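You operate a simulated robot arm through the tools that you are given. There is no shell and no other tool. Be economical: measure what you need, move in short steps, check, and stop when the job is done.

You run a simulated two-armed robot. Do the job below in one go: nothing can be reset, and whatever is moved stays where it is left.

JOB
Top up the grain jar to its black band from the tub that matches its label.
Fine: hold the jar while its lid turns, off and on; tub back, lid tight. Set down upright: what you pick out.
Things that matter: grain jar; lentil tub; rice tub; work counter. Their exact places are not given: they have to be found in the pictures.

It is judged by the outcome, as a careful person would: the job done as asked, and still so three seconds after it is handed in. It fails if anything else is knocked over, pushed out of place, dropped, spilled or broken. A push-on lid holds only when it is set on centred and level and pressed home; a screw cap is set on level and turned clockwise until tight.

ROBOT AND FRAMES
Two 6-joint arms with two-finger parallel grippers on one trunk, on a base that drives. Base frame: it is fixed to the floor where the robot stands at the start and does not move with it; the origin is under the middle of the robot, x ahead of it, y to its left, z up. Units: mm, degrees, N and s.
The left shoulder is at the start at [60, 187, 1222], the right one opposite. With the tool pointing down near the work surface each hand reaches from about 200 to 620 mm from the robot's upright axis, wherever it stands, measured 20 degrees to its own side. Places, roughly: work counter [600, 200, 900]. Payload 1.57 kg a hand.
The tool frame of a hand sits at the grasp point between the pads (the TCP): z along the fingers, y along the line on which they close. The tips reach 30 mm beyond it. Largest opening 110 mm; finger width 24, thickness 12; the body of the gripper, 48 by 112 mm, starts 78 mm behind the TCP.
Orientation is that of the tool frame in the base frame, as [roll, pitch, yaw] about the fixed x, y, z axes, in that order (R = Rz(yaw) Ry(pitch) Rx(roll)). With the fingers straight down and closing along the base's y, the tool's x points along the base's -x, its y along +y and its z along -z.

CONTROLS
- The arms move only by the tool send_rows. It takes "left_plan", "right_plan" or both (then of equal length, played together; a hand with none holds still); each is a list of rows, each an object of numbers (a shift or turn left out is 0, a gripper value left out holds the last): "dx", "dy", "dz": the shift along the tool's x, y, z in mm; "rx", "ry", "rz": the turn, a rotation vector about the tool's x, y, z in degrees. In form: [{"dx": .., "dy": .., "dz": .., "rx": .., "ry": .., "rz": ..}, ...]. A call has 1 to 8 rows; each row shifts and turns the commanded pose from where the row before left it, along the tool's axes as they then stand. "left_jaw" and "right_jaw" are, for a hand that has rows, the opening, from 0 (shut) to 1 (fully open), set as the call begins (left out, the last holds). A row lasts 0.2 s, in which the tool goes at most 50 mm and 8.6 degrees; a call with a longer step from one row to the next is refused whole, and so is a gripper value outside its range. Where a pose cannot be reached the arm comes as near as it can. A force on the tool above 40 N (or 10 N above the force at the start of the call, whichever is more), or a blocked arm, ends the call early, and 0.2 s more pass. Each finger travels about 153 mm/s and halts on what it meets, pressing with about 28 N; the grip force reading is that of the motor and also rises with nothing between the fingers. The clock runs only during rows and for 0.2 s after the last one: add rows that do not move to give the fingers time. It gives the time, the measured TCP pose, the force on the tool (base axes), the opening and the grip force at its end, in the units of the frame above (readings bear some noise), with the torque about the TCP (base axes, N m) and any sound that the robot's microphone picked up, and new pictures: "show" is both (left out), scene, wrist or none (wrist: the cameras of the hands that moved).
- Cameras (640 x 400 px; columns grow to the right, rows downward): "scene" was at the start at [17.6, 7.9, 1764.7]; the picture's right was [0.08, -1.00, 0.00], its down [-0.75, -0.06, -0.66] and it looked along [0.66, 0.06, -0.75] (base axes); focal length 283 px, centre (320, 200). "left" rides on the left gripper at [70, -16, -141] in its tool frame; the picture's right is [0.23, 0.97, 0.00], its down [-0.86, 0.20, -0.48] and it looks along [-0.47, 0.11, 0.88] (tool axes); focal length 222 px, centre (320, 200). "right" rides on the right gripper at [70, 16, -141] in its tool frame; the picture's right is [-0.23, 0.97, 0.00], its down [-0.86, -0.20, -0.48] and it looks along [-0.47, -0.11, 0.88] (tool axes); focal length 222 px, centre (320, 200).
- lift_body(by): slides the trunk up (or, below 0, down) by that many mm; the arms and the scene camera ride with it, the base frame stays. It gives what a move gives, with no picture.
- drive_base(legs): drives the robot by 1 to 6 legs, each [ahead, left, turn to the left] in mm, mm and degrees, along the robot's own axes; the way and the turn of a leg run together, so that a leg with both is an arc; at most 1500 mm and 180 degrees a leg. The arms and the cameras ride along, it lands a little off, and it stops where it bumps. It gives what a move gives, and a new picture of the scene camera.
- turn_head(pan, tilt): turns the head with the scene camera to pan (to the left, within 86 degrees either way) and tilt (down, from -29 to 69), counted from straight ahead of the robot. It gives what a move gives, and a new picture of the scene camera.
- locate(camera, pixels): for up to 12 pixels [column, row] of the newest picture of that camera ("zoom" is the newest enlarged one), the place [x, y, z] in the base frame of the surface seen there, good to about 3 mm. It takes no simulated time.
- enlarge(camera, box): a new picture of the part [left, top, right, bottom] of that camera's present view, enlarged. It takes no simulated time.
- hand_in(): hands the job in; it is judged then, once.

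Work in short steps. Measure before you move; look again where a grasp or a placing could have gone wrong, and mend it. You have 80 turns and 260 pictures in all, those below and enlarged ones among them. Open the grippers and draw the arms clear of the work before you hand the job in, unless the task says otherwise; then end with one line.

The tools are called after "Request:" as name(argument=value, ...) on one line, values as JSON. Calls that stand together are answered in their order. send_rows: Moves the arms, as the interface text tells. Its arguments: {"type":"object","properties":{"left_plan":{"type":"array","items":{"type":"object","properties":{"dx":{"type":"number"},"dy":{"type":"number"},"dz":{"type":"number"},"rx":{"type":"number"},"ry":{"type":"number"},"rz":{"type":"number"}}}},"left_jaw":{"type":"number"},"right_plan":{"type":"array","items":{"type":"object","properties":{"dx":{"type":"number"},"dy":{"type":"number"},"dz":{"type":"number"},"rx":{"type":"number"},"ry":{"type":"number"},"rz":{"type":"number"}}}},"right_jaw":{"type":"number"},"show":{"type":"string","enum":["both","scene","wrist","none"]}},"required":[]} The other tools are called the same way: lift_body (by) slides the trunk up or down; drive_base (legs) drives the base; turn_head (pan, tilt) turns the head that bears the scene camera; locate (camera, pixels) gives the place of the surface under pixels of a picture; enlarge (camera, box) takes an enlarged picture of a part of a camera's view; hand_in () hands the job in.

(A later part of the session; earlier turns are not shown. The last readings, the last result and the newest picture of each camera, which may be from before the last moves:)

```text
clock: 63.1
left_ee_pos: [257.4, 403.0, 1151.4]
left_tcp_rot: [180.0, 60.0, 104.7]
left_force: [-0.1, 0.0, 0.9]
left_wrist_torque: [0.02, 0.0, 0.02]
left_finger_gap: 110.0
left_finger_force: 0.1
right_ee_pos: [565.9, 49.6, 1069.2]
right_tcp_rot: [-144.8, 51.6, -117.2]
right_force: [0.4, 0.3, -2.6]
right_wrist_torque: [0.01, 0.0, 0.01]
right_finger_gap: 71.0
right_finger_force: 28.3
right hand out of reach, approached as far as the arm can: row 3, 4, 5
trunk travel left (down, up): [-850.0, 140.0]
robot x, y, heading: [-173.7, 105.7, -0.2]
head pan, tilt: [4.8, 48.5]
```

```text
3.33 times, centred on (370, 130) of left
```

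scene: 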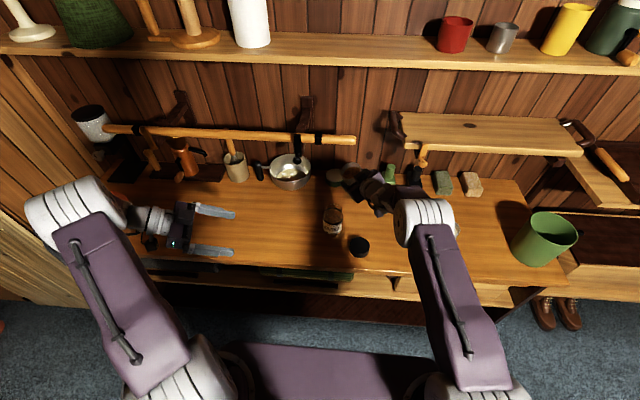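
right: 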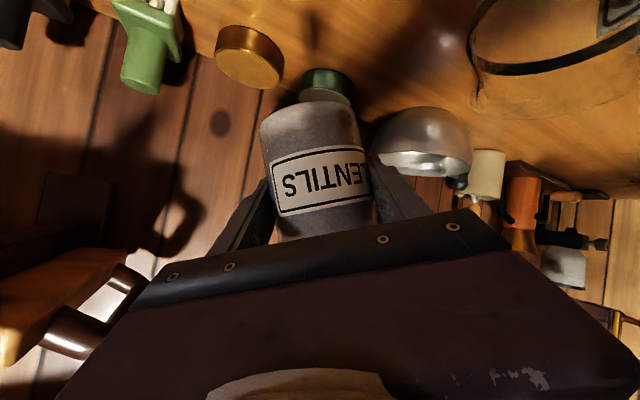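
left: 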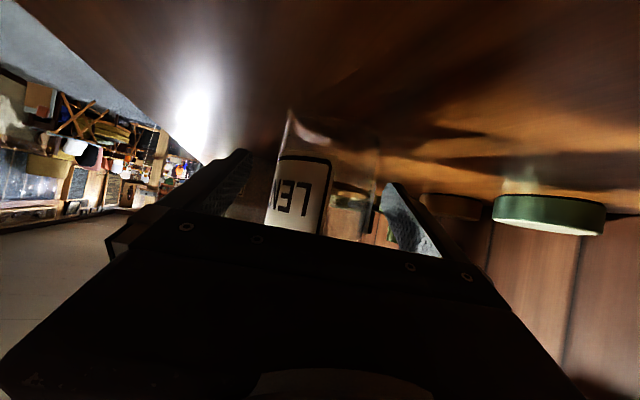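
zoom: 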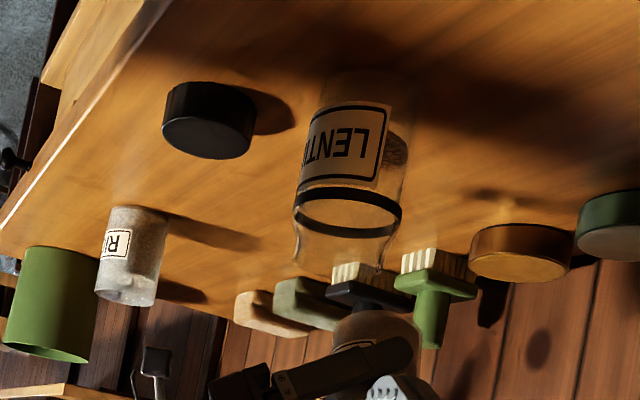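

The tub is still upright enough, but the wrist nears alignment with the forearm here. I'll straighten the tub and swing the hand to point more leftward (azimuth 70°), the kind of pose that worked on the left arm. Then I'll pour toward the robot from behind the jar.

Request:
send_rows(right_plan=[{"dz": -20, "rz": 8.3}, {"dz": -20, "rz": 8.3}, {"dz": -20, "rz": 8.4}, {}], show="none")

Request:
send_rows(right_plan=[{"dx": 9.3, "dy": 4, "dz": -8, "rx": -7.2, "rz": -4.17}, {"dx": 9.3, "dy": 4, "dz": -8, "rx": -7.2, "rz": -4.17}, {"dx": 9.3, "dy": 4, "dz": -8, "rx": -7.2, "rz": -4.17}, {"dx": 9.3, "dy": 4, "dz": -8, "rx": -7.2, "rz": -4.17}, {"dx": 9.3, "dy": 4, "dz": -8, "rx": -7.2, "rz": -4.17}, {"dx": 9.3, "dy": 4, "dz": -8, "rx": -7.2, "rz": -4.17}, {}], show="scene")

```text
clock: 64.1
left_ee_pos: [255.8, 402.5, 1150.9]
left_tcp_rot: [179.9, 60.1, 104.7]
left_force: [-0.6, 0.0, 0.1]
left_wrist_torque: [-0.01, -0.02, 0.01]
left_finger_gap: 110.0
left_finger_force: 0.1
right_ee_pos: [517.5, 32.4, 1099.1]
right_tcp_rot: [179.7, 59.8, -160.2]
right_force: [0.6, 0.2, -2.1]
right_wrist_torque: [-0.03, -0.02, -0.02]
right_finger_gap: 70.6
right_finger_force: 27.6
trunk travel left (down, up): [-850.0, 140.0]
robot x, y, heading: [-168.8, 102.1, -0.1]
head pan, tilt: [4.8, 48.5]
```

```text
clock: 65.7
left_ee_pos: [255.4, 401.7, 1151.7]
left_tcp_rot: [180.0, 60.0, 104.7]
left_force: [0.5, 0.0, -0.4]
left_wrist_torque: [-0.01, 0.02, -0.03]
left_finger_gap: 110.0
left_finger_force: 0.0
right_ee_pos: [449.5, 6.6, 1075.6]
right_tcp_rot: [179.5, 59.9, -110.3]
right_force: [-0.2, -0.2, -2.0]
right_wrist_torque: [-0.04, 0.0, -0.01]
right_finger_gap: 70.6
right_finger_force: 27.9
trunk travel left (down, up): [-850.0, 140.0]
robot x, y, heading: [-172.2, 104.6, -0.2]
head pan, tilt: [4.8, 48.5]
```

scene: 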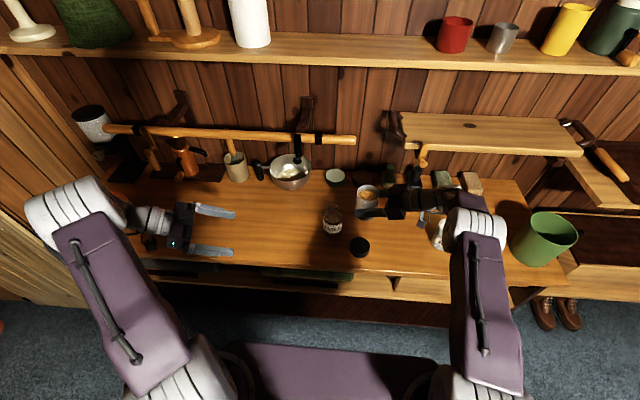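

Azimuth 70° reached cleanly. I drive forward 80 and then left 45 with the tub upright.

Request:
drive_base(legs=[[80, 0, 0], [0, 45, 0]])

Request:
enlarge(camera="scene", box=[290, 180, 410, 280])

Request:
enlarge(camera="left", box=[0, 0, 639, 399])

```text
clock: 67.2
left_ee_pos: [332.7, 436.5, 1154.9]
left_tcp_rot: [179.4, 59.7, 104.2]
left_force: [-0.6, -0.3, -0.1]
left_wrist_torque: [0.06, 0.0, 0.01]
left_finger_gap: 110.1
left_finger_force: 0.0
right_ee_pos: [527.7, 42.7, 1078.2]
right_tcp_rot: [179.6, 60.4, -110.3]
right_force: [-0.6, -0.5, -2.3]
right_wrist_torque: [0.03, -0.05, -0.01]
right_finger_gap: 70.7
right_finger_force: 27.9
trunk travel left (down, up): [-850.0, 140.0]
robot x, y, heading: [-91.2, 147.7, -0.2]
head pan, tilt: [4.8, 48.5]
```

scene: 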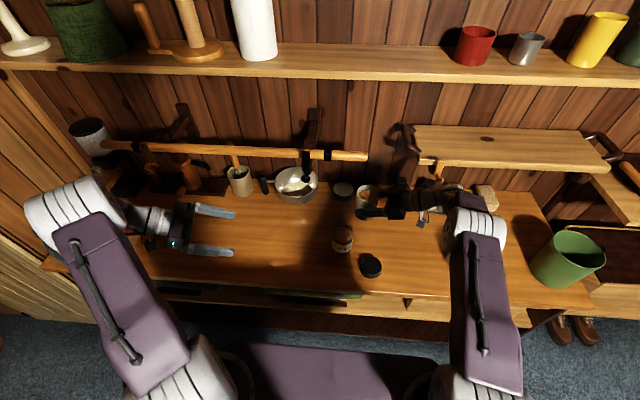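

```text
4.00 times, centred on (350, 230) of scene
```

zoom: 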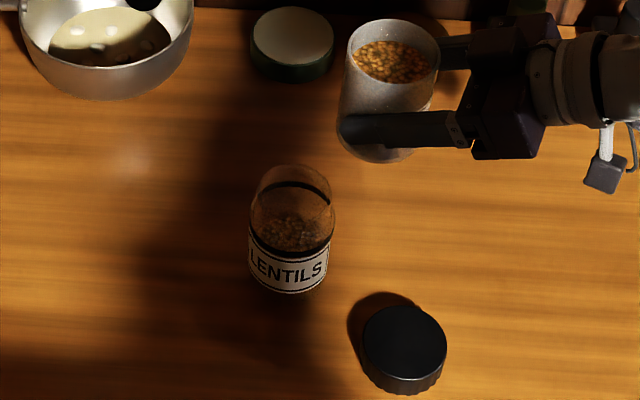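

```text
1.00 times, centred on (320, 200) of left (not enlarged: the box is as wide or as high as the picture)
```

zoom: 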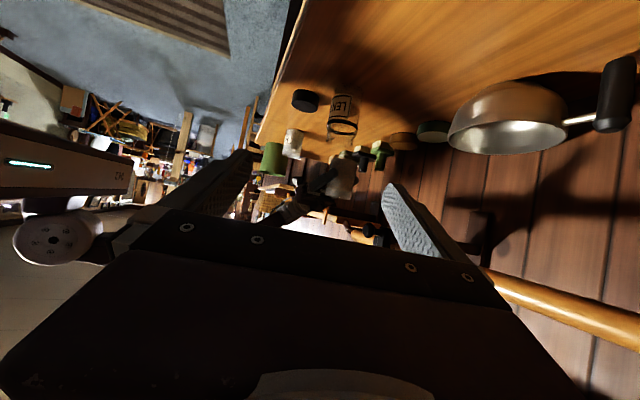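

Good view. I locate the jar label edges, lid and tub to check the alignment.

Request:
enlarge(camera="scene", box=[290, 180, 410, 280])

Request:
locate(camera="zoom", pixels=[[288, 265], [288, 280], [253, 265], [325, 275], [288, 246], [262, 243], [320, 250], [404, 340], [392, 60], [350, 60], [437, 55], [385, 95]])

```text
4.00 times, centred on (350, 230) of scene
```

zoom: 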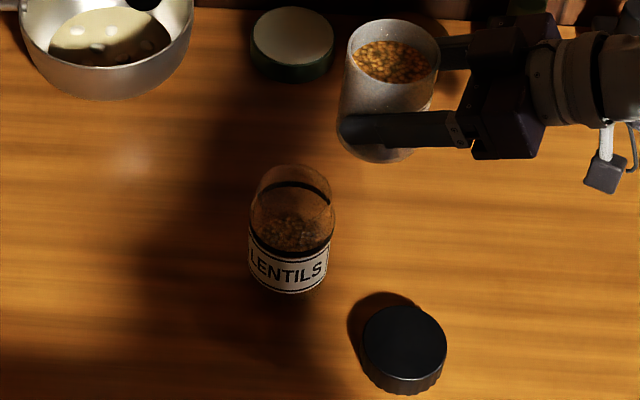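

```text
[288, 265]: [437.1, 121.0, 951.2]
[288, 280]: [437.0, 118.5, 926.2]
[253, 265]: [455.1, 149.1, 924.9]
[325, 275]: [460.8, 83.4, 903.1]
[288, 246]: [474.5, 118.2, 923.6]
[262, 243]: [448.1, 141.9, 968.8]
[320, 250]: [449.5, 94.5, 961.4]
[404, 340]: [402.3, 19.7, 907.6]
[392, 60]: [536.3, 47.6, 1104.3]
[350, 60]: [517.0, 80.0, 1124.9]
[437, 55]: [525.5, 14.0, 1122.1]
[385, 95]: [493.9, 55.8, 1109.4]
```

Jar centre is (472,118) and the tub is at about (530,46). I bring the tub behind-right of the jar and tilt 25° about the tool axis (below flow).

Request:
send_rows(right_plan=[{"dx": -14.8, "dy": 7, "dz": 18.6}, {"dx": -14.8, "dy": 7, "dz": 18.6}, {"dx": 3.4, "dy": 2.7, "dz": 6, "rz": -8.3}, {"dx": 3.4, "dy": 2.7, "dz": 6, "rz": -8.3}, {"dx": 3.4, "dy": 2.7, "dz": 6, "rz": -8.4}, {}], show="scene")

Request:
enlarge(camera="scene", box=[290, 160, 410, 260])

```text
clock: 68.6
left_ee_pos: [335.3, 446.2, 1150.3]
left_tcp_rot: [180.0, 59.9, 104.7]
left_force: [0.0, -0.1, 0.1]
left_wrist_torque: [-0.01, 0.02, -0.02]
left_finger_gap: 110.0
left_finger_force: 0.1
right_ee_pos: [531.3, 108.9, 1064.1]
right_tcp_rot: [-144.0, 51.8, -67.0]
right_force: [0.6, -0.8, -1.7]
right_wrist_torque: [0.0, 0.0, 0.01]
right_finger_gap: 70.6
right_finger_force: 28.0
trunk travel left (down, up): [-850.0, 140.0]
robot x, y, heading: [-92.4, 148.5, -0.3]
head pan, tilt: [4.8, 48.5]
```

scene: 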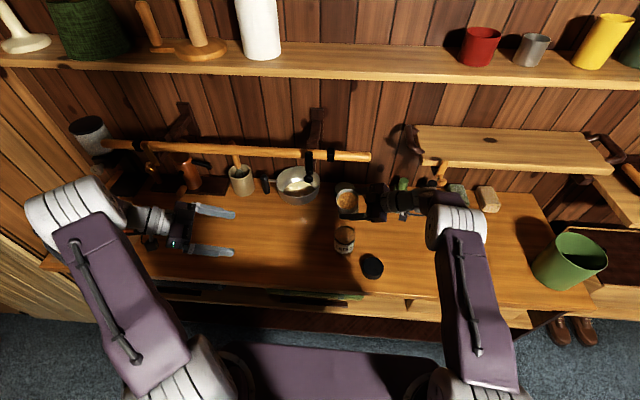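

```text
4.00 times, centred on (350, 210) of scene
```

zoom: 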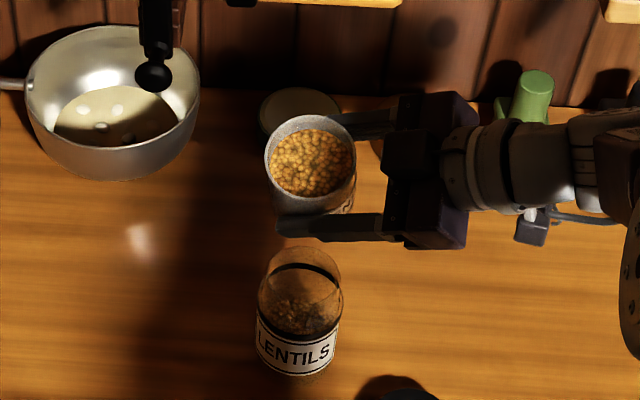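

Tilted 22° with no flow; the lip should be over the jar's near half. I check lip points and continue to φ=50.

Request:
locate(camera="zoom", pixels=[[310, 208], [266, 160], [355, 165], [310, 118]])

Request:
send_rows(right_plan=[{"dx": 3, "dy": 0.7, "dz": 3, "rz": -8.3}, {"dx": 3, "dy": 0.7, "dz": 3, "rz": -8.3}, {"dx": 3, "dy": 0.7, "dz": 3, "rz": -8.4}, {}], show="scene")

Request:
enlarge(camera="scene", box=[290, 160, 410, 260])

```text
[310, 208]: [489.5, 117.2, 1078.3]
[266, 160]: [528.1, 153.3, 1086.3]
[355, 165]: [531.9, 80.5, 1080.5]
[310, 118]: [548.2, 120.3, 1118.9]
```

```text
clock: 69.6
left_ee_pos: [334.4, 444.9, 1152.0]
left_tcp_rot: [179.9, 60.1, 104.7]
left_force: [0.3, 0.6, 1.1]
left_wrist_torque: [0.01, 0.0, 0.02]
left_finger_gap: 109.8
left_finger_force: 0.0
right_ee_pos: [535.7, 112.2, 1052.0]
right_tcp_rot: [-127.2, 33.9, -42.7]
right_force: [-0.8, -0.6, -1.4]
right_wrist_torque: [-0.03, 0.0, 0.01]
right_finger_gap: 70.7
right_finger_force: 27.9
trunk travel left (down, up): [-850.0, 140.0]
robot x, y, heading: [-95.4, 151.9, 0.1]
head pan, tilt: [4.8, 48.5]
```

scene: 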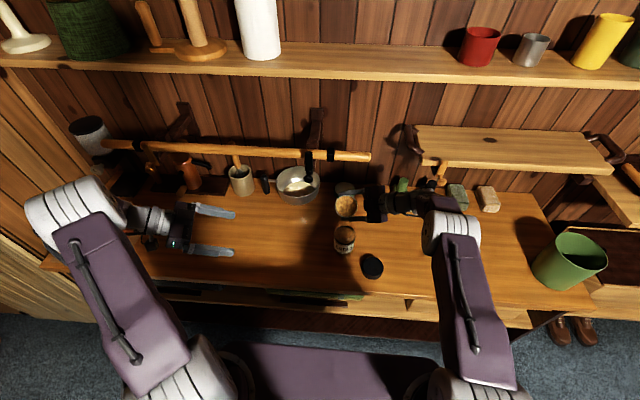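

```text
4.00 times, centred on (350, 210) of scene
```

zoom: 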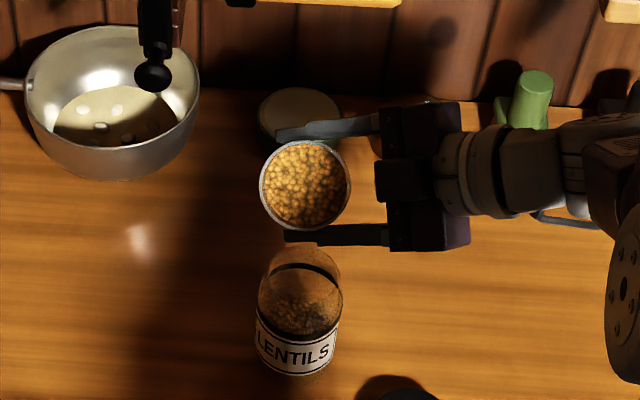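

Tilt about 43°, lentils near the lip, no flow yet. I check the lip position.

Request:
locate(camera="zoom", pixels=[[305, 224], [303, 226], [262, 190], [348, 190], [305, 180]])

Request:
enlarge(camera="left", box=[290, 70, 410, 190])

```text
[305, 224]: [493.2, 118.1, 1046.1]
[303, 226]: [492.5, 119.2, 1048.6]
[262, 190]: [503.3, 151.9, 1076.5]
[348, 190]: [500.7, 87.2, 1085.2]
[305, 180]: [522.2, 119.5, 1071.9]
```

```text
3.33 times, centred on (350, 130) of left
```

zoom: 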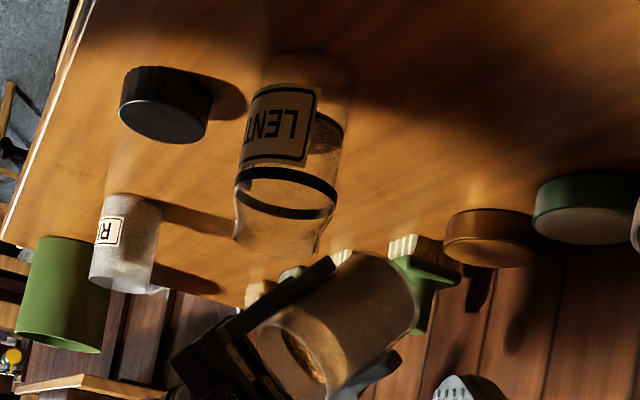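

The lip is about 15 mm short of the jar centre. I shift 6 mm toward the robot while tilting to φ=70.

Request:
send_rows(right_plan=[{"dx": -2.4, "dy": 0.8, "dz": 0.8, "rz": -6.7}, {"dx": -2.4, "dy": 0.8, "dz": 0.8, "rz": -6.7}, {"dx": -2.4, "dy": 0.8, "dz": 0.8, "rz": -6.6}, {}], show="scene")

Request:
enlarge(camera="scene", box=[310, 180, 380, 260])

Request:
enlarge(camera="left", box=[290, 70, 410, 190])

```text
clock: 70.6
left_ee_pos: [334.2, 445.6, 1150.1]
left_tcp_rot: [179.9, 60.0, 104.8]
left_force: [0.1, 0.1, 0.3]
left_wrist_torque: [0.02, 0.06, 0.02]
left_finger_gap: 110.2
left_finger_force: 0.0
right_ee_pos: [550.9, 118.3, 1049.5]
right_tcp_rot: [-121.7, 17.5, -30.1]
right_force: [0.0, 0.4, -2.1]
right_wrist_torque: [-0.03, 0.01, 0.01]
right_finger_gap: 70.7
right_finger_force: 27.8
right hand out of reach, approached as far as the arm can: row 1, 2
trunk travel left (down, up): [-850.0, 140.0]
robot x, y, heading: [-91.9, 150.0, -0.3]
head pan, tilt: [4.8, 48.5]
```

scene: 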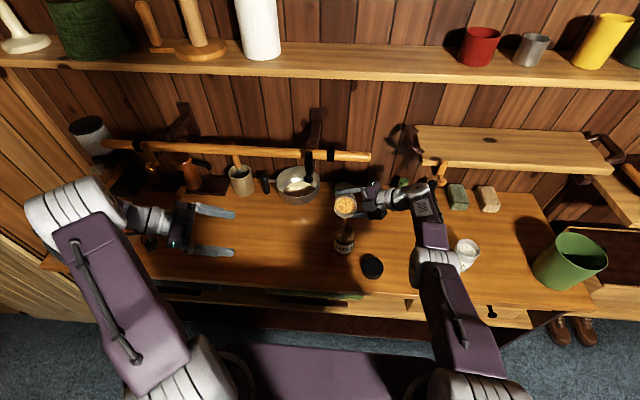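

```text
5.00 times, centred on (345, 220) of scene
```

zoom: 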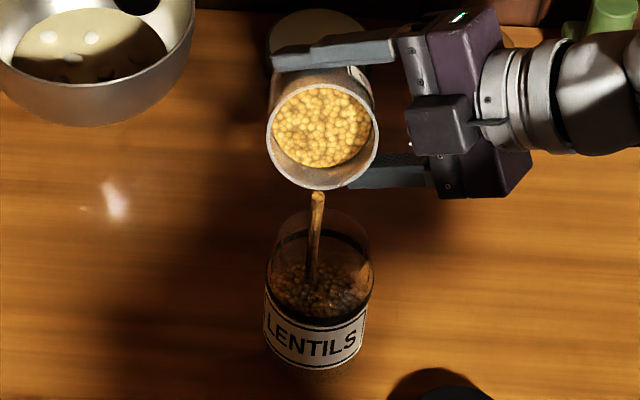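

```text
3.33 times, centred on (350, 130) of left
```

zoom: 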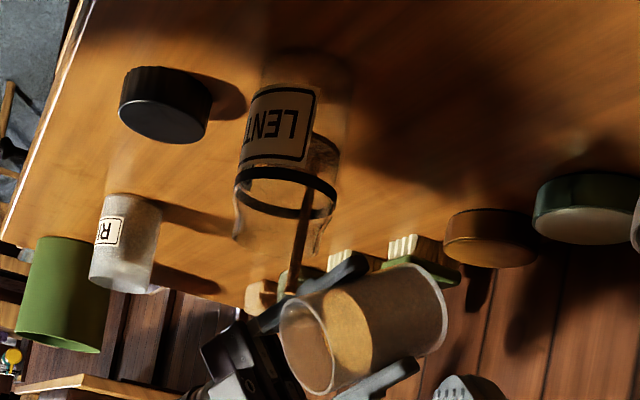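

It's pouring, and the stream lands inside the jar. I hold still briefly and watch the level against the band.

Request:
send_rows(right_plan=[{}, {}], show="none")

Request:
enlarge(camera="scene", box=[310, 180, 380, 260])

Request:
enlarge(camera="left", box=[310, 80, 380, 150])

Request:
locate(camera="scene", pixels=[[342, 232], [345, 235], [348, 234], [345, 214], [344, 218], [344, 226]])

```text
clock: 71.2
left_ee_pos: [335.0, 446.0, 1150.1]
left_tcp_rot: [179.8, 60.0, 104.8]
left_force: [0.1, -0.1, 0.3]
left_wrist_torque: [0.01, 0.01, 0.0]
left_finger_gap: 109.9
left_finger_force: 0.2
right_ee_pos: [551.9, 117.7, 1047.9]
right_tcp_rot: [-121.7, 17.5, -30.2]
right_force: [-0.1, -0.1, -1.9]
right_wrist_torque: [-0.01, 0.05, 0.03]
right_finger_gap: 70.7
right_finger_force: 27.5
trunk travel left (down, up): [-850.0, 140.0]
robot x, y, heading: [-95.1, 149.8, -0.4]
head pan, tilt: [4.8, 48.5]
```

```text
5.00 times, centred on (345, 220) of scene
```

zoom: 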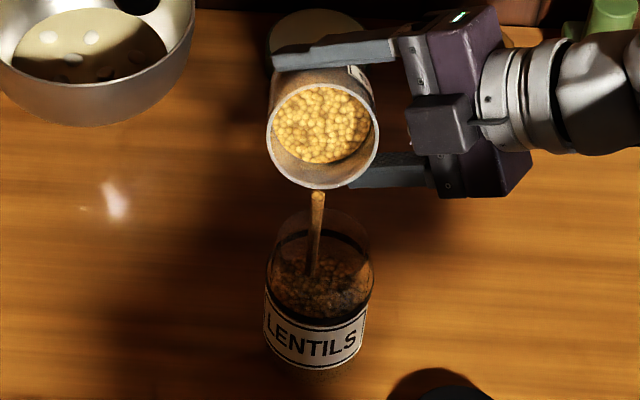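

```text
5.71 times, centred on (345, 115) of left
```

zoom: 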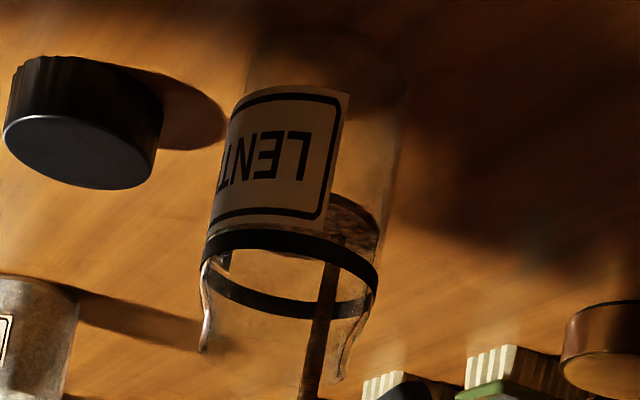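

```text
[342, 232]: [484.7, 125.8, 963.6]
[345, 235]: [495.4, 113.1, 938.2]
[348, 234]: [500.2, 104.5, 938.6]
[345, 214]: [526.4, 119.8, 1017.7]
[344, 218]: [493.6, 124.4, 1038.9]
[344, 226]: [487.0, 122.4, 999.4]
```

Level is about z 938; stream at (487,122), inside the mouth. I wait another second.

Request:
send_rows(right_plan=[{}, {}, {}, {}], show="none")

Request:
enlarge(camera="scene", box=[310, 180, 380, 260])

Request:
enlarge(camera="left", box=[310, 80, 380, 150])

Request:
locate(camera="scene", pixels=[[345, 234], [348, 234], [340, 234], [344, 226]])

```text
clock: 72.2
left_ee_pos: [334.4, 444.9, 1150.7]
left_tcp_rot: [179.9, 60.0, 104.7]
left_force: [0.1, -0.4, -0.3]
left_wrist_torque: [0.04, -0.02, 0.01]
left_finger_gap: 110.3
left_finger_force: 0.1
right_ee_pos: [552.2, 117.6, 1048.6]
right_tcp_rot: [-121.7, 17.5, -30.1]
right_force: [-0.5, 0.0, -2.3]
right_wrist_torque: [-0.06, -0.02, 0.0]
right_finger_gap: 70.7
right_finger_force: 27.9
trunk travel left (down, up): [-850.0, 140.0]
robot x, y, heading: [-95.8, 147.3, 0.1]
head pan, tilt: [4.8, 48.5]
```

```text
5.00 times, centred on (345, 220) of scene
```

zoom: 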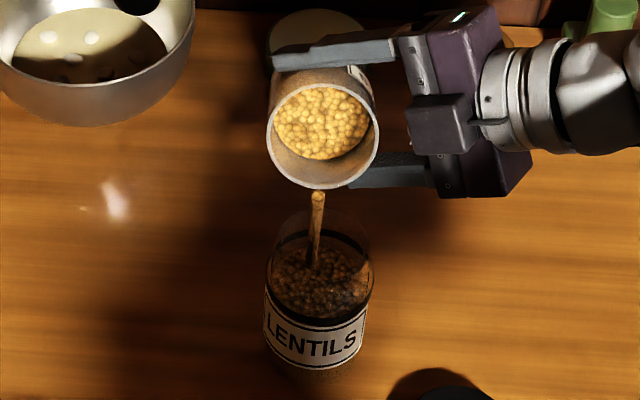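

```text
5.71 times, centred on (345, 115) of left
```

zoom: 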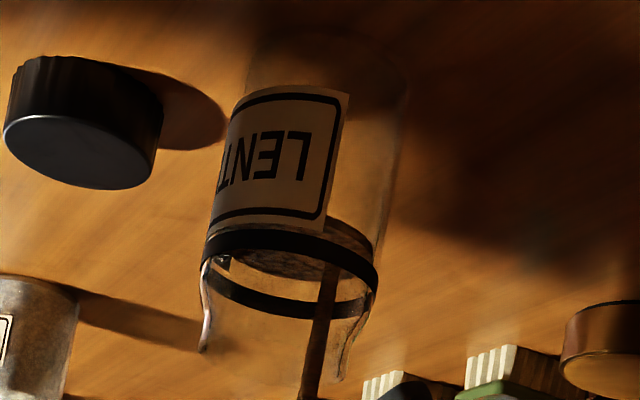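

```text
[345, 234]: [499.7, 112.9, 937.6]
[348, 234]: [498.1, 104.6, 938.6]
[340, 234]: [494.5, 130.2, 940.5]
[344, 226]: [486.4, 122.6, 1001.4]
```

Level is approaching the band. I wait 0.6 s more and take fresh pictures of both.

Request:
send_rows(right_plan=[{}, {}], show="scene")

Request:
enlarge(camera="left", box=[320, 95, 370, 135])

Request:
enlarge(camera="scene", box=[325, 212, 365, 258])

Request:
locate(camera="zoom", pixels=[[320, 200], [280, 190], [360, 200], [260, 205], [320, 160], [320, 225], [275, 225], [370, 230]])

```text
clock: 72.8
left_ee_pos: [335.8, 443.3, 1150.8]
left_tcp_rot: [179.9, 60.0, 104.7]
left_force: [-0.5, -0.5, 0.1]
left_wrist_torque: [0.01, 0.01, 0.02]
left_finger_gap: 110.0
left_finger_force: 0.0
right_ee_pos: [552.5, 116.8, 1049.4]
right_tcp_rot: [-121.7, 17.5, -30.2]
right_force: [0.2, 0.6, -1.9]
right_wrist_torque: [0.02, 0.0, 0.01]
right_finger_gap: 70.8
right_finger_force: 27.7
trunk travel left (down, up): [-850.0, 140.0]
robot x, y, heading: [-92.5, 150.0, -0.1]
head pan, tilt: [4.8, 48.5]
```

scene: 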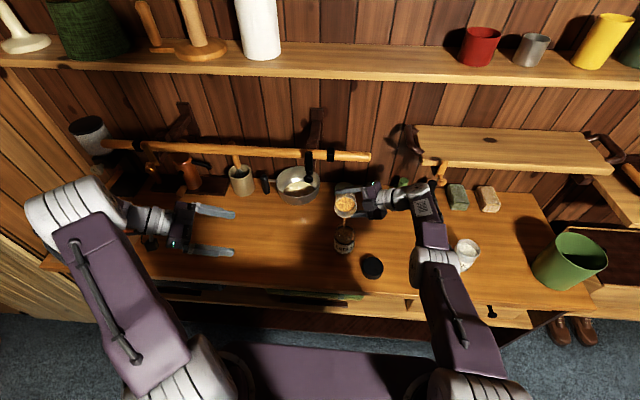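

```text
10.00 times, centred on (345, 115) of left
```

zoom: 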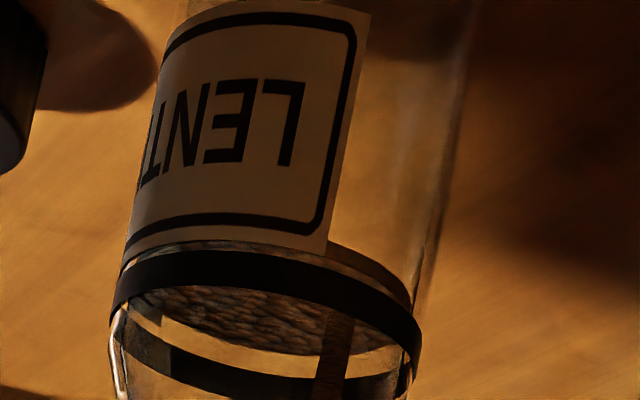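

```text
8.70 times, centred on (345, 235) of scene
```

zoom: 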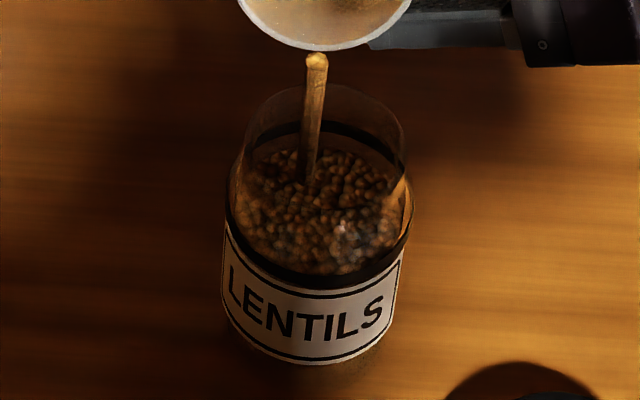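

```text
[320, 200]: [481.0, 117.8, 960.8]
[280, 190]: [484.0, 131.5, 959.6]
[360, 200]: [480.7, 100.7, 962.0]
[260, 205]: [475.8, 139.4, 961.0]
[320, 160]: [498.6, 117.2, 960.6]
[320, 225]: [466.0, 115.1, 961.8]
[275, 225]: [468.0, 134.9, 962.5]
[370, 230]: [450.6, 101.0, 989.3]
```

Level is now about 961, just at the band's lower edge. I stop the pour by tilting back right away.

Request:
send_rows(right_plan=[{"rz": 8.5}, {"rz": 8.5}, {"rz": 8.5}, {"rz": 8.5}], show="scene")

Request:
enlarge(camera="left", box=[320, 95, 370, 135])

Request:
enlarge(camera="scene", box=[310, 180, 380, 260])

Request:
locate(camera="zoom", pixels=[[300, 275], [340, 275], [315, 285], [320, 260], [270, 292], [366, 300], [315, 318]])

```text
clock: 73.8
left_ee_pos: [334.8, 446.0, 1150.6]
left_tcp_rot: [179.9, 60.0, 104.7]
left_force: [0.4, 0.5, 0.5]
left_wrist_torque: [0.03, 0.0, 0.02]
left_finger_gap: 110.0
left_finger_force: 0.1
right_ee_pos: [551.9, 116.9, 1049.3]
right_tcp_rot: [-134.9, 44.8, -54.6]
right_force: [-0.6, -0.5, -2.0]
right_wrist_torque: [0.01, -0.04, -0.03]
right_finger_gap: 71.0
right_finger_force: 28.1
trunk travel left (down, up): [-850.0, 140.0]
robot x, y, heading: [-91.3, 149.3, -0.1]
head pan, tilt: [4.8, 48.5]
```

scene: 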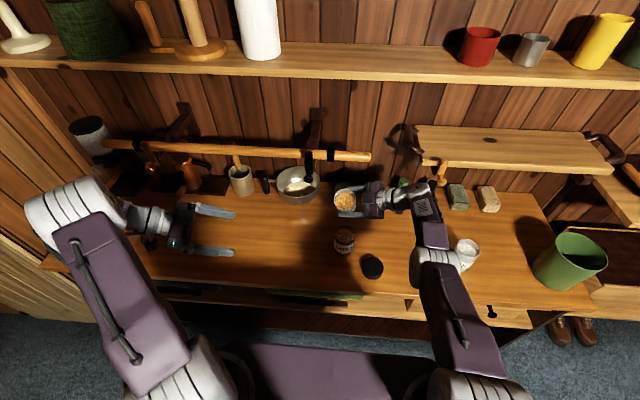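

```text
10.00 times, centred on (345, 115) of left
```

zoom: 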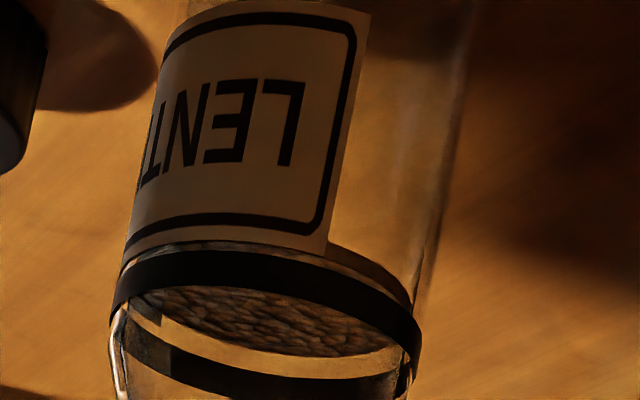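

```text
5.00 times, centred on (345, 220) of scene
```

zoom: 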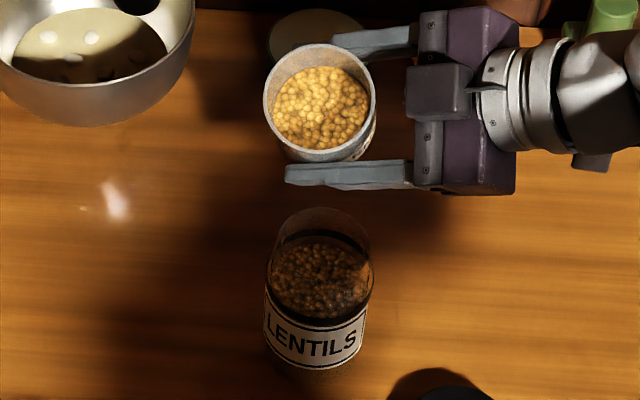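

```text
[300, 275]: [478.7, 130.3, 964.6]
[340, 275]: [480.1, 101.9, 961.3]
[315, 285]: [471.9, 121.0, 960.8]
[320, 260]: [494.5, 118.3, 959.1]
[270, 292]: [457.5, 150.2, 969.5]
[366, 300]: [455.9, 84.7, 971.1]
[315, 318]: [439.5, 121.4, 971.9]
```

The pour stopped with no spill. The level reads about 961; I need the exact band height, so I measure with the left view.

Request:
enlarge(camera="left", box=[320, 100, 370, 140])

Request:
locate(camera="zoom", pixels=[[250, 208], [250, 215], [250, 225], [250, 235], [250, 241], [250, 200], [330, 215], [330, 240], [260, 275], [300, 325], [300, 335], [200, 315]])

Request:
enlarge(camera="scene", box=[325, 212, 365, 258])

Request:
locate(camera="zoom", pixels=[[320, 262], [320, 268], [320, 274], [320, 280], [320, 286], [320, 292], [320, 300], [345, 130], [360, 135], [320, 250], [320, 210]])

```text
10.00 times, centred on (345, 120) of left
```

zoom: 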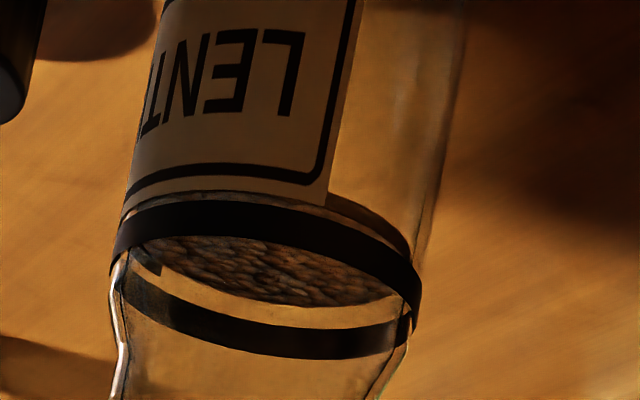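

```text
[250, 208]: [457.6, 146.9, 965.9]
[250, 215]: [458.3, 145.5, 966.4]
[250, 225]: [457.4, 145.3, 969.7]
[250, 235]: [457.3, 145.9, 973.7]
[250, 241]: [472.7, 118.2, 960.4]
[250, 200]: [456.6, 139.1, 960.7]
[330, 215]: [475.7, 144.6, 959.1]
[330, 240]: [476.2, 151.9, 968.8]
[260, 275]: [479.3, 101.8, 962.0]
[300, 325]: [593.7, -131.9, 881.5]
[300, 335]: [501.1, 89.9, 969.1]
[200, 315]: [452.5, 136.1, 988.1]
```

```text
8.70 times, centred on (345, 235) of scene
```

zoom: 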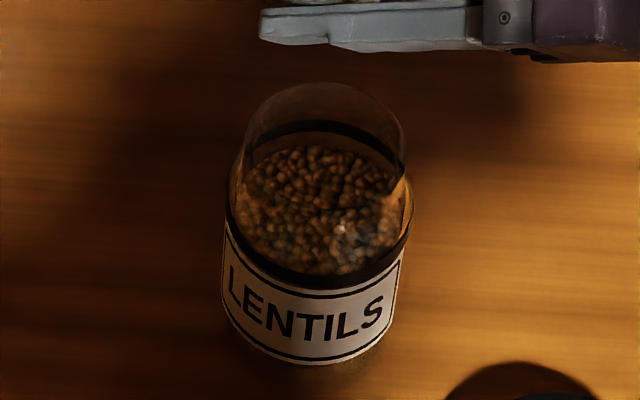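

```text
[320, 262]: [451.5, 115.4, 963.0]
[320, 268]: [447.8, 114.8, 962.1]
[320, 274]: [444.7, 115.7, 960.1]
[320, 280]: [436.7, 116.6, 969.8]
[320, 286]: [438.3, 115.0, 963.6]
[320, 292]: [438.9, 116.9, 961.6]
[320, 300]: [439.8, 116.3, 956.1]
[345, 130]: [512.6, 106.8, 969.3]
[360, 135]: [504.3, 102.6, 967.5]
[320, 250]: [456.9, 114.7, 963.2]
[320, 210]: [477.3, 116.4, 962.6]
```

Band spans z≈964.5–974 (centre ~969) and the level is 961.5, so about 6 mm more is needed. One short repeat: tilt 4 rows, hold one, tilt back three.

Request:
send_rows(right_plan=[{"rz": -8.5}, {"rz": -8.5}, {"rz": -8.5}, {"rz": -8.5}, {}, {"rz": 8.5}, {"rz": 8.5}, {"rz": 8.5}], show="scene")

Request:
enlarge(camera="left", box=[320, 100, 370, 140])

Request:
enlarge(camera="scene", box=[325, 212, 365, 258])

Request:
locate(camera="zoom", pixels=[[320, 250], [320, 210], [280, 200], [290, 180], [340, 180], [350, 200], [300, 240], [320, 265], [345, 160], [270, 220]])

```text
clock: 75.6
left_ee_pos: [333.5, 446.0, 1150.9]
left_tcp_rot: [179.9, 60.1, 104.7]
left_force: [0.8, -0.4, 0.2]
left_wrist_torque: [0.03, 0.02, -0.03]
left_finger_gap: 109.5
left_finger_force: 0.0
right_ee_pos: [552.5, 115.5, 1049.3]
right_tcp_rot: [-129.8, 38.5, -46.8]
right_force: [-0.4, 0.3, -2.4]
right_wrist_torque: [0.01, 0.0, 0.01]
right_finger_gap: 70.9
right_finger_force: 27.8
trunk travel left (down, up): [-850.0, 140.0]
robot x, y, heading: [-95.5, 150.6, 0.2]
head pan, tilt: [4.8, 48.5]
```

scene: 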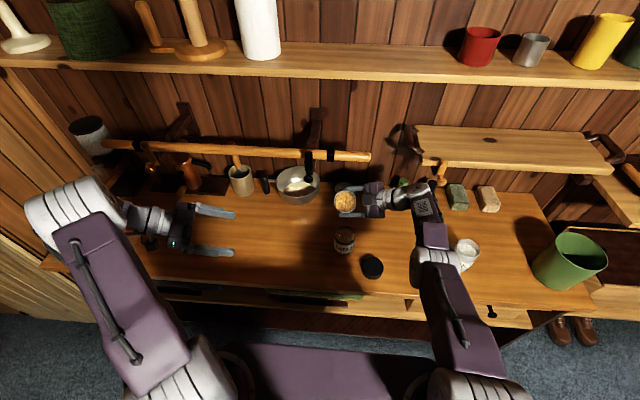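

```text
10.00 times, centred on (345, 120) of left
```

zoom: 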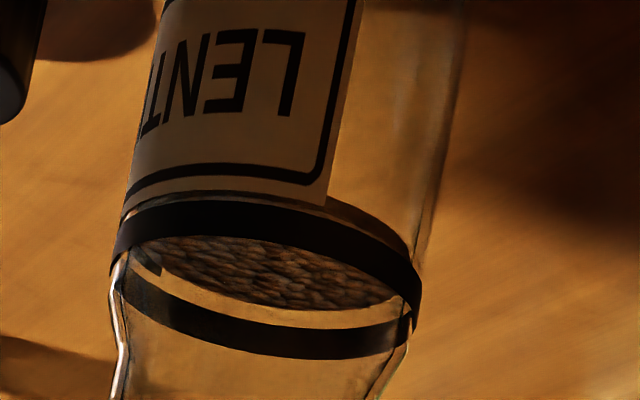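

```text
8.70 times, centred on (345, 235) of scene
```

zoom: 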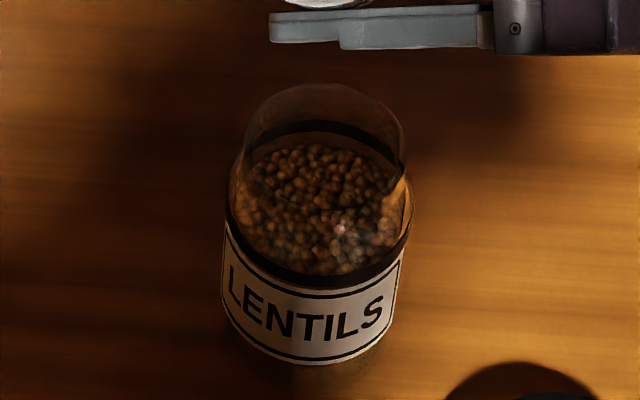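

```text
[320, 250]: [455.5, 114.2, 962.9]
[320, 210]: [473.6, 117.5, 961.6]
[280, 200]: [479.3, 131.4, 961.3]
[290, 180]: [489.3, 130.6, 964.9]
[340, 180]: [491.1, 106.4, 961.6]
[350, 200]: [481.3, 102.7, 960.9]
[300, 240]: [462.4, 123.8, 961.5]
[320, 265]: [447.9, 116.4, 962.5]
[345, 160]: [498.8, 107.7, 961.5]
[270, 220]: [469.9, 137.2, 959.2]
```

Only about 1 mm more. I repeat slightly deeper (+8.5°) without the hold.

Request:
send_rows(right_plan=[{"rz": -8.5}, {"rz": -8.5}, {"rz": -8.5}, {"rz": -8.5}, {"rz": 8.5}, {"rz": 8.5}, {"rz": 8.5}, {"rz": 8.5}], show="scene")

Request:
enlarge(camera="left", box=[320, 100, 370, 140])

Request:
enlarge(camera="scene", box=[325, 212, 365, 258])

Request:
locate(camera="zoom", pixels=[[320, 250], [320, 210], [280, 200], [290, 180], [340, 180], [350, 200], [300, 240], [320, 265], [345, 160], [270, 220]])

```text
clock: 77.4
left_ee_pos: [335.7, 445.1, 1150.7]
left_tcp_rot: [180.0, 60.0, 104.7]
left_force: [0.0, -0.6, 0.3]
left_wrist_torque: [0.01, 0.0, 0.04]
left_finger_gap: 110.0
left_finger_force: 0.0
right_ee_pos: [557.8, 125.2, 1068.0]
right_tcp_rot: [-129.8, 38.4, -47.0]
right_force: [-0.5, -0.1, -1.7]
right_wrist_torque: [0.0, 0.01, 0.01]
right_finger_gap: 70.8
right_finger_force: 28.4
right hand out of reach, approached as far as the arm can: row 4
trunk travel left (down, up): [-850.0, 140.0]
robot x, y, heading: [-93.4, 148.7, -0.2]
head pan, tilt: [4.8, 48.5]
```

scene: 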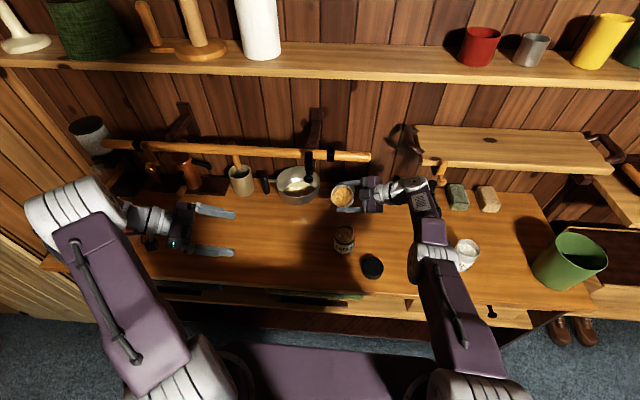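

```text
10.00 times, centred on (345, 120) of left
```

zoom: 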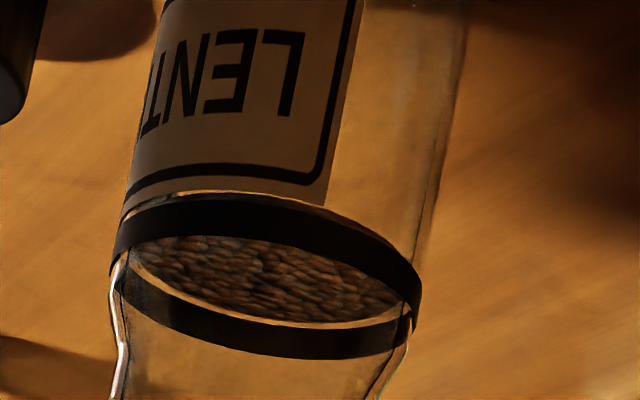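

```text
8.70 times, centred on (345, 235) of scene
```

zoom: 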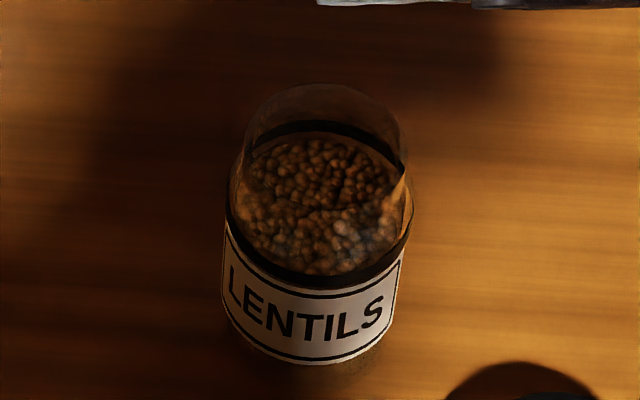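

```text
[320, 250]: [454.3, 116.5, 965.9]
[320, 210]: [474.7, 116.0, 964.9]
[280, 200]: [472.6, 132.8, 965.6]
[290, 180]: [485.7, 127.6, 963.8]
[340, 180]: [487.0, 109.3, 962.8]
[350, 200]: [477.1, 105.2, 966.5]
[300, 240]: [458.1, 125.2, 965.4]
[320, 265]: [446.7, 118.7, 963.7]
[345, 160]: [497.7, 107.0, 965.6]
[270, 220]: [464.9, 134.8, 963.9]
```

Level is now about 965, right at the band's lower edge. One more small dose to get well onto the band: move back over the jar (the last row had shifted it), then tilt a bit less deep with one hold.

Request:
send_rows(right_plan=[{"dx": 13.8, "dy": 17, "dz": 0.5}, {"rz": -8.5}, {"rz": -8.5}, {"rz": -8.5}, {"rz": -5}, {}, {"rz": 8.5}, {"rz": 8.5}], show="scene")

Request:
enlarge(camera="left", box=[320, 100, 370, 140])

Request:
enlarge(camera="scene", box=[325, 212, 365, 258])

Request:
locate(camera="zoom", pixels=[[320, 250], [320, 210], [280, 200], [290, 180], [340, 180], [350, 200], [300, 240], [320, 265], [345, 160], [270, 220]])

```text
clock: 79.2
left_ee_pos: [334.7, 445.6, 1150.6]
left_tcp_rot: [180.0, 60.1, 104.7]
left_force: [0.1, -0.3, 0.1]
left_wrist_torque: [-0.02, -0.01, 0.03]
left_finger_gap: 109.9
left_finger_force: 0.0
right_ee_pos: [553.1, 120.4, 1046.2]
right_tcp_rot: [-124.3, 27.6, -37.4]
right_force: [0.8, 0.4, -3.1]
right_wrist_torque: [0.0, 0.0, 0.01]
right_finger_gap: 70.5
right_finger_force: 28.5
right hand out of reach, approached as far as the arm can: row 5
trunk travel left (down, up): [-850.0, 140.0]
robot x, y, heading: [-92.1, 148.4, 0.0]
head pan, tilt: [4.8, 48.5]
```

scene: 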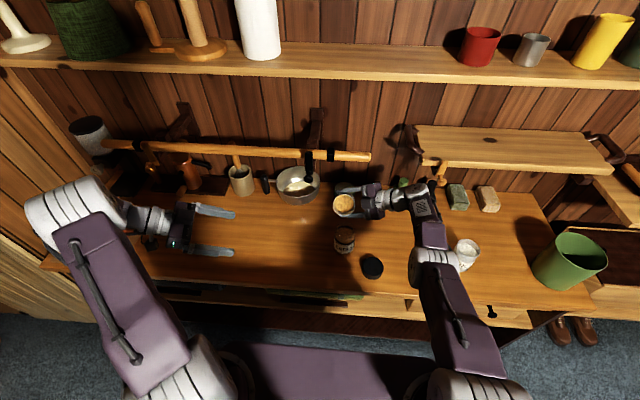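

```text
10.00 times, centred on (345, 120) of left
```

zoom: 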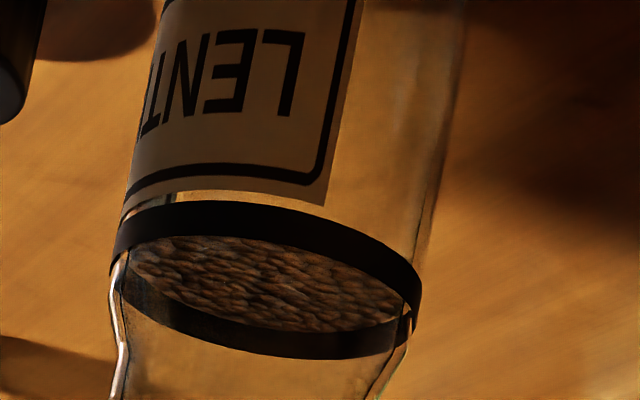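

```text
8.70 times, centred on (345, 235) of scene
```

zoom: 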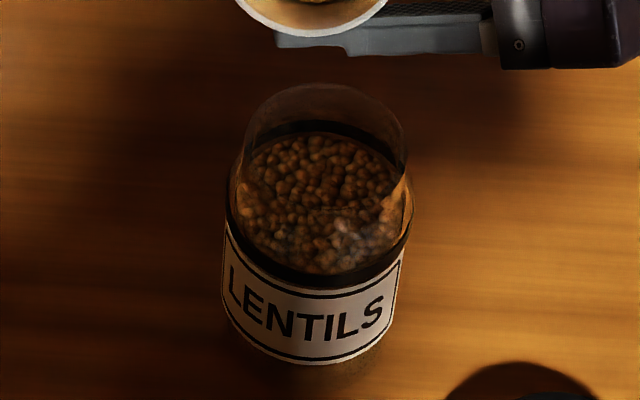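

```text
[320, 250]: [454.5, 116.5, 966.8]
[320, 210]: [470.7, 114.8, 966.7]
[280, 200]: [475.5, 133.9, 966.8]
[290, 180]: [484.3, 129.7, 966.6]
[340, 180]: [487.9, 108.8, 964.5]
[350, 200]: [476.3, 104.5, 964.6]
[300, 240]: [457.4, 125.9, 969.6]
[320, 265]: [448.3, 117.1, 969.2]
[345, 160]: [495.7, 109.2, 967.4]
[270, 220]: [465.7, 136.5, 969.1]
```

Level now reads about 967, inside the band. I lift and bring the tub upright.

Request:
send_rows(right_plan=[{"dx": -7, "dy": -11, "dz": -7.5, "rz": 8.2}, {"dx": -7, "dy": -11, "dz": -7.5, "rz": 8.2}, {"dx": -6.5, "dy": -5.7, "dz": -5, "rz": 8.2}, {"rz": 8.2}, {"rz": 8.2}, {"rz": 8.3}, {"rz": 8.3}, {}], show="scene")

Request:
enlarge(camera="scene", box=[290, 170, 410, 280])

```text
clock: 81.0
left_ee_pos: [334.9, 445.1, 1150.1]
left_tcp_rot: [179.9, 60.0, 104.8]
left_force: [-0.5, -0.1, -1.1]
left_wrist_torque: [-0.01, -0.04, 0.03]
left_finger_gap: 110.0
left_finger_force: 0.2
right_ee_pos: [561.3, 117.6, 1084.4]
right_tcp_rot: [-180.0, 59.8, -109.6]
right_force: [-0.1, -0.3, -1.7]
right_wrist_torque: [-0.02, 0.03, 0.0]
right_finger_gap: 70.7
right_finger_force: 28.3
right hand out of reach, approached as far as the arm can: row 1, 3
trunk travel left (down, up): [-850.0, 140.0]
robot x, y, heading: [-93.5, 148.1, -0.1]
head pan, tilt: [4.8, 48.5]
```

scene: 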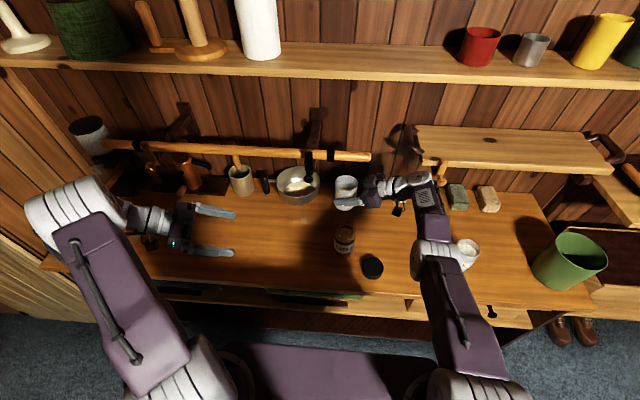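

```text
3.64 times, centred on (350, 225) of scene
```

zoom: 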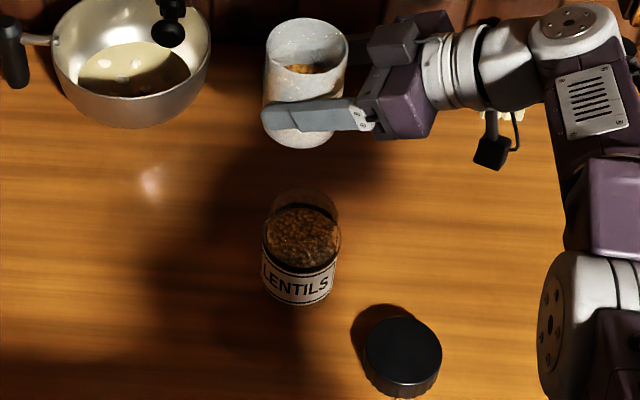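

Tub upright, no spill visible. I drive back to the pick-up stance: right first (to clear the jar), then back.

Request:
drive_base(legs=[[0, -148, 0], [-130, 0, 0]])

```text
clock: 83.3
left_ee_pos: [210.9, 297.8, 1150.1]
left_tcp_rot: [-179.9, 60.0, 105.1]
left_force: [-0.2, -0.2, 1.0]
left_wrist_torque: [0.01, 0.03, 0.01]
left_finger_gap: 109.9
left_finger_force: 0.0
right_ee_pos: [438.1, -26.2, 1083.1]
right_tcp_rot: [-179.9, 59.9, -109.4]
right_force: [0.7, -0.1, -1.8]
right_wrist_torque: [0.0, 0.01, 0.04]
right_finger_gap: 70.6
right_finger_force: 28.0
trunk travel left (down, up): [-850.0, 140.0]
robot x, y, heading: [-221.5, 1.1, 0.3]
head pan, tilt: [4.8, 48.5]
```

scene: 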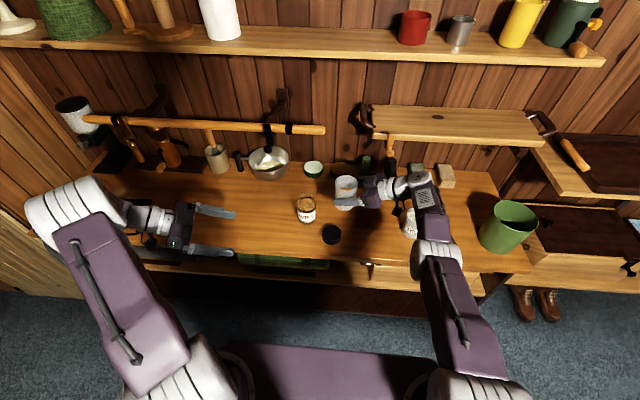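

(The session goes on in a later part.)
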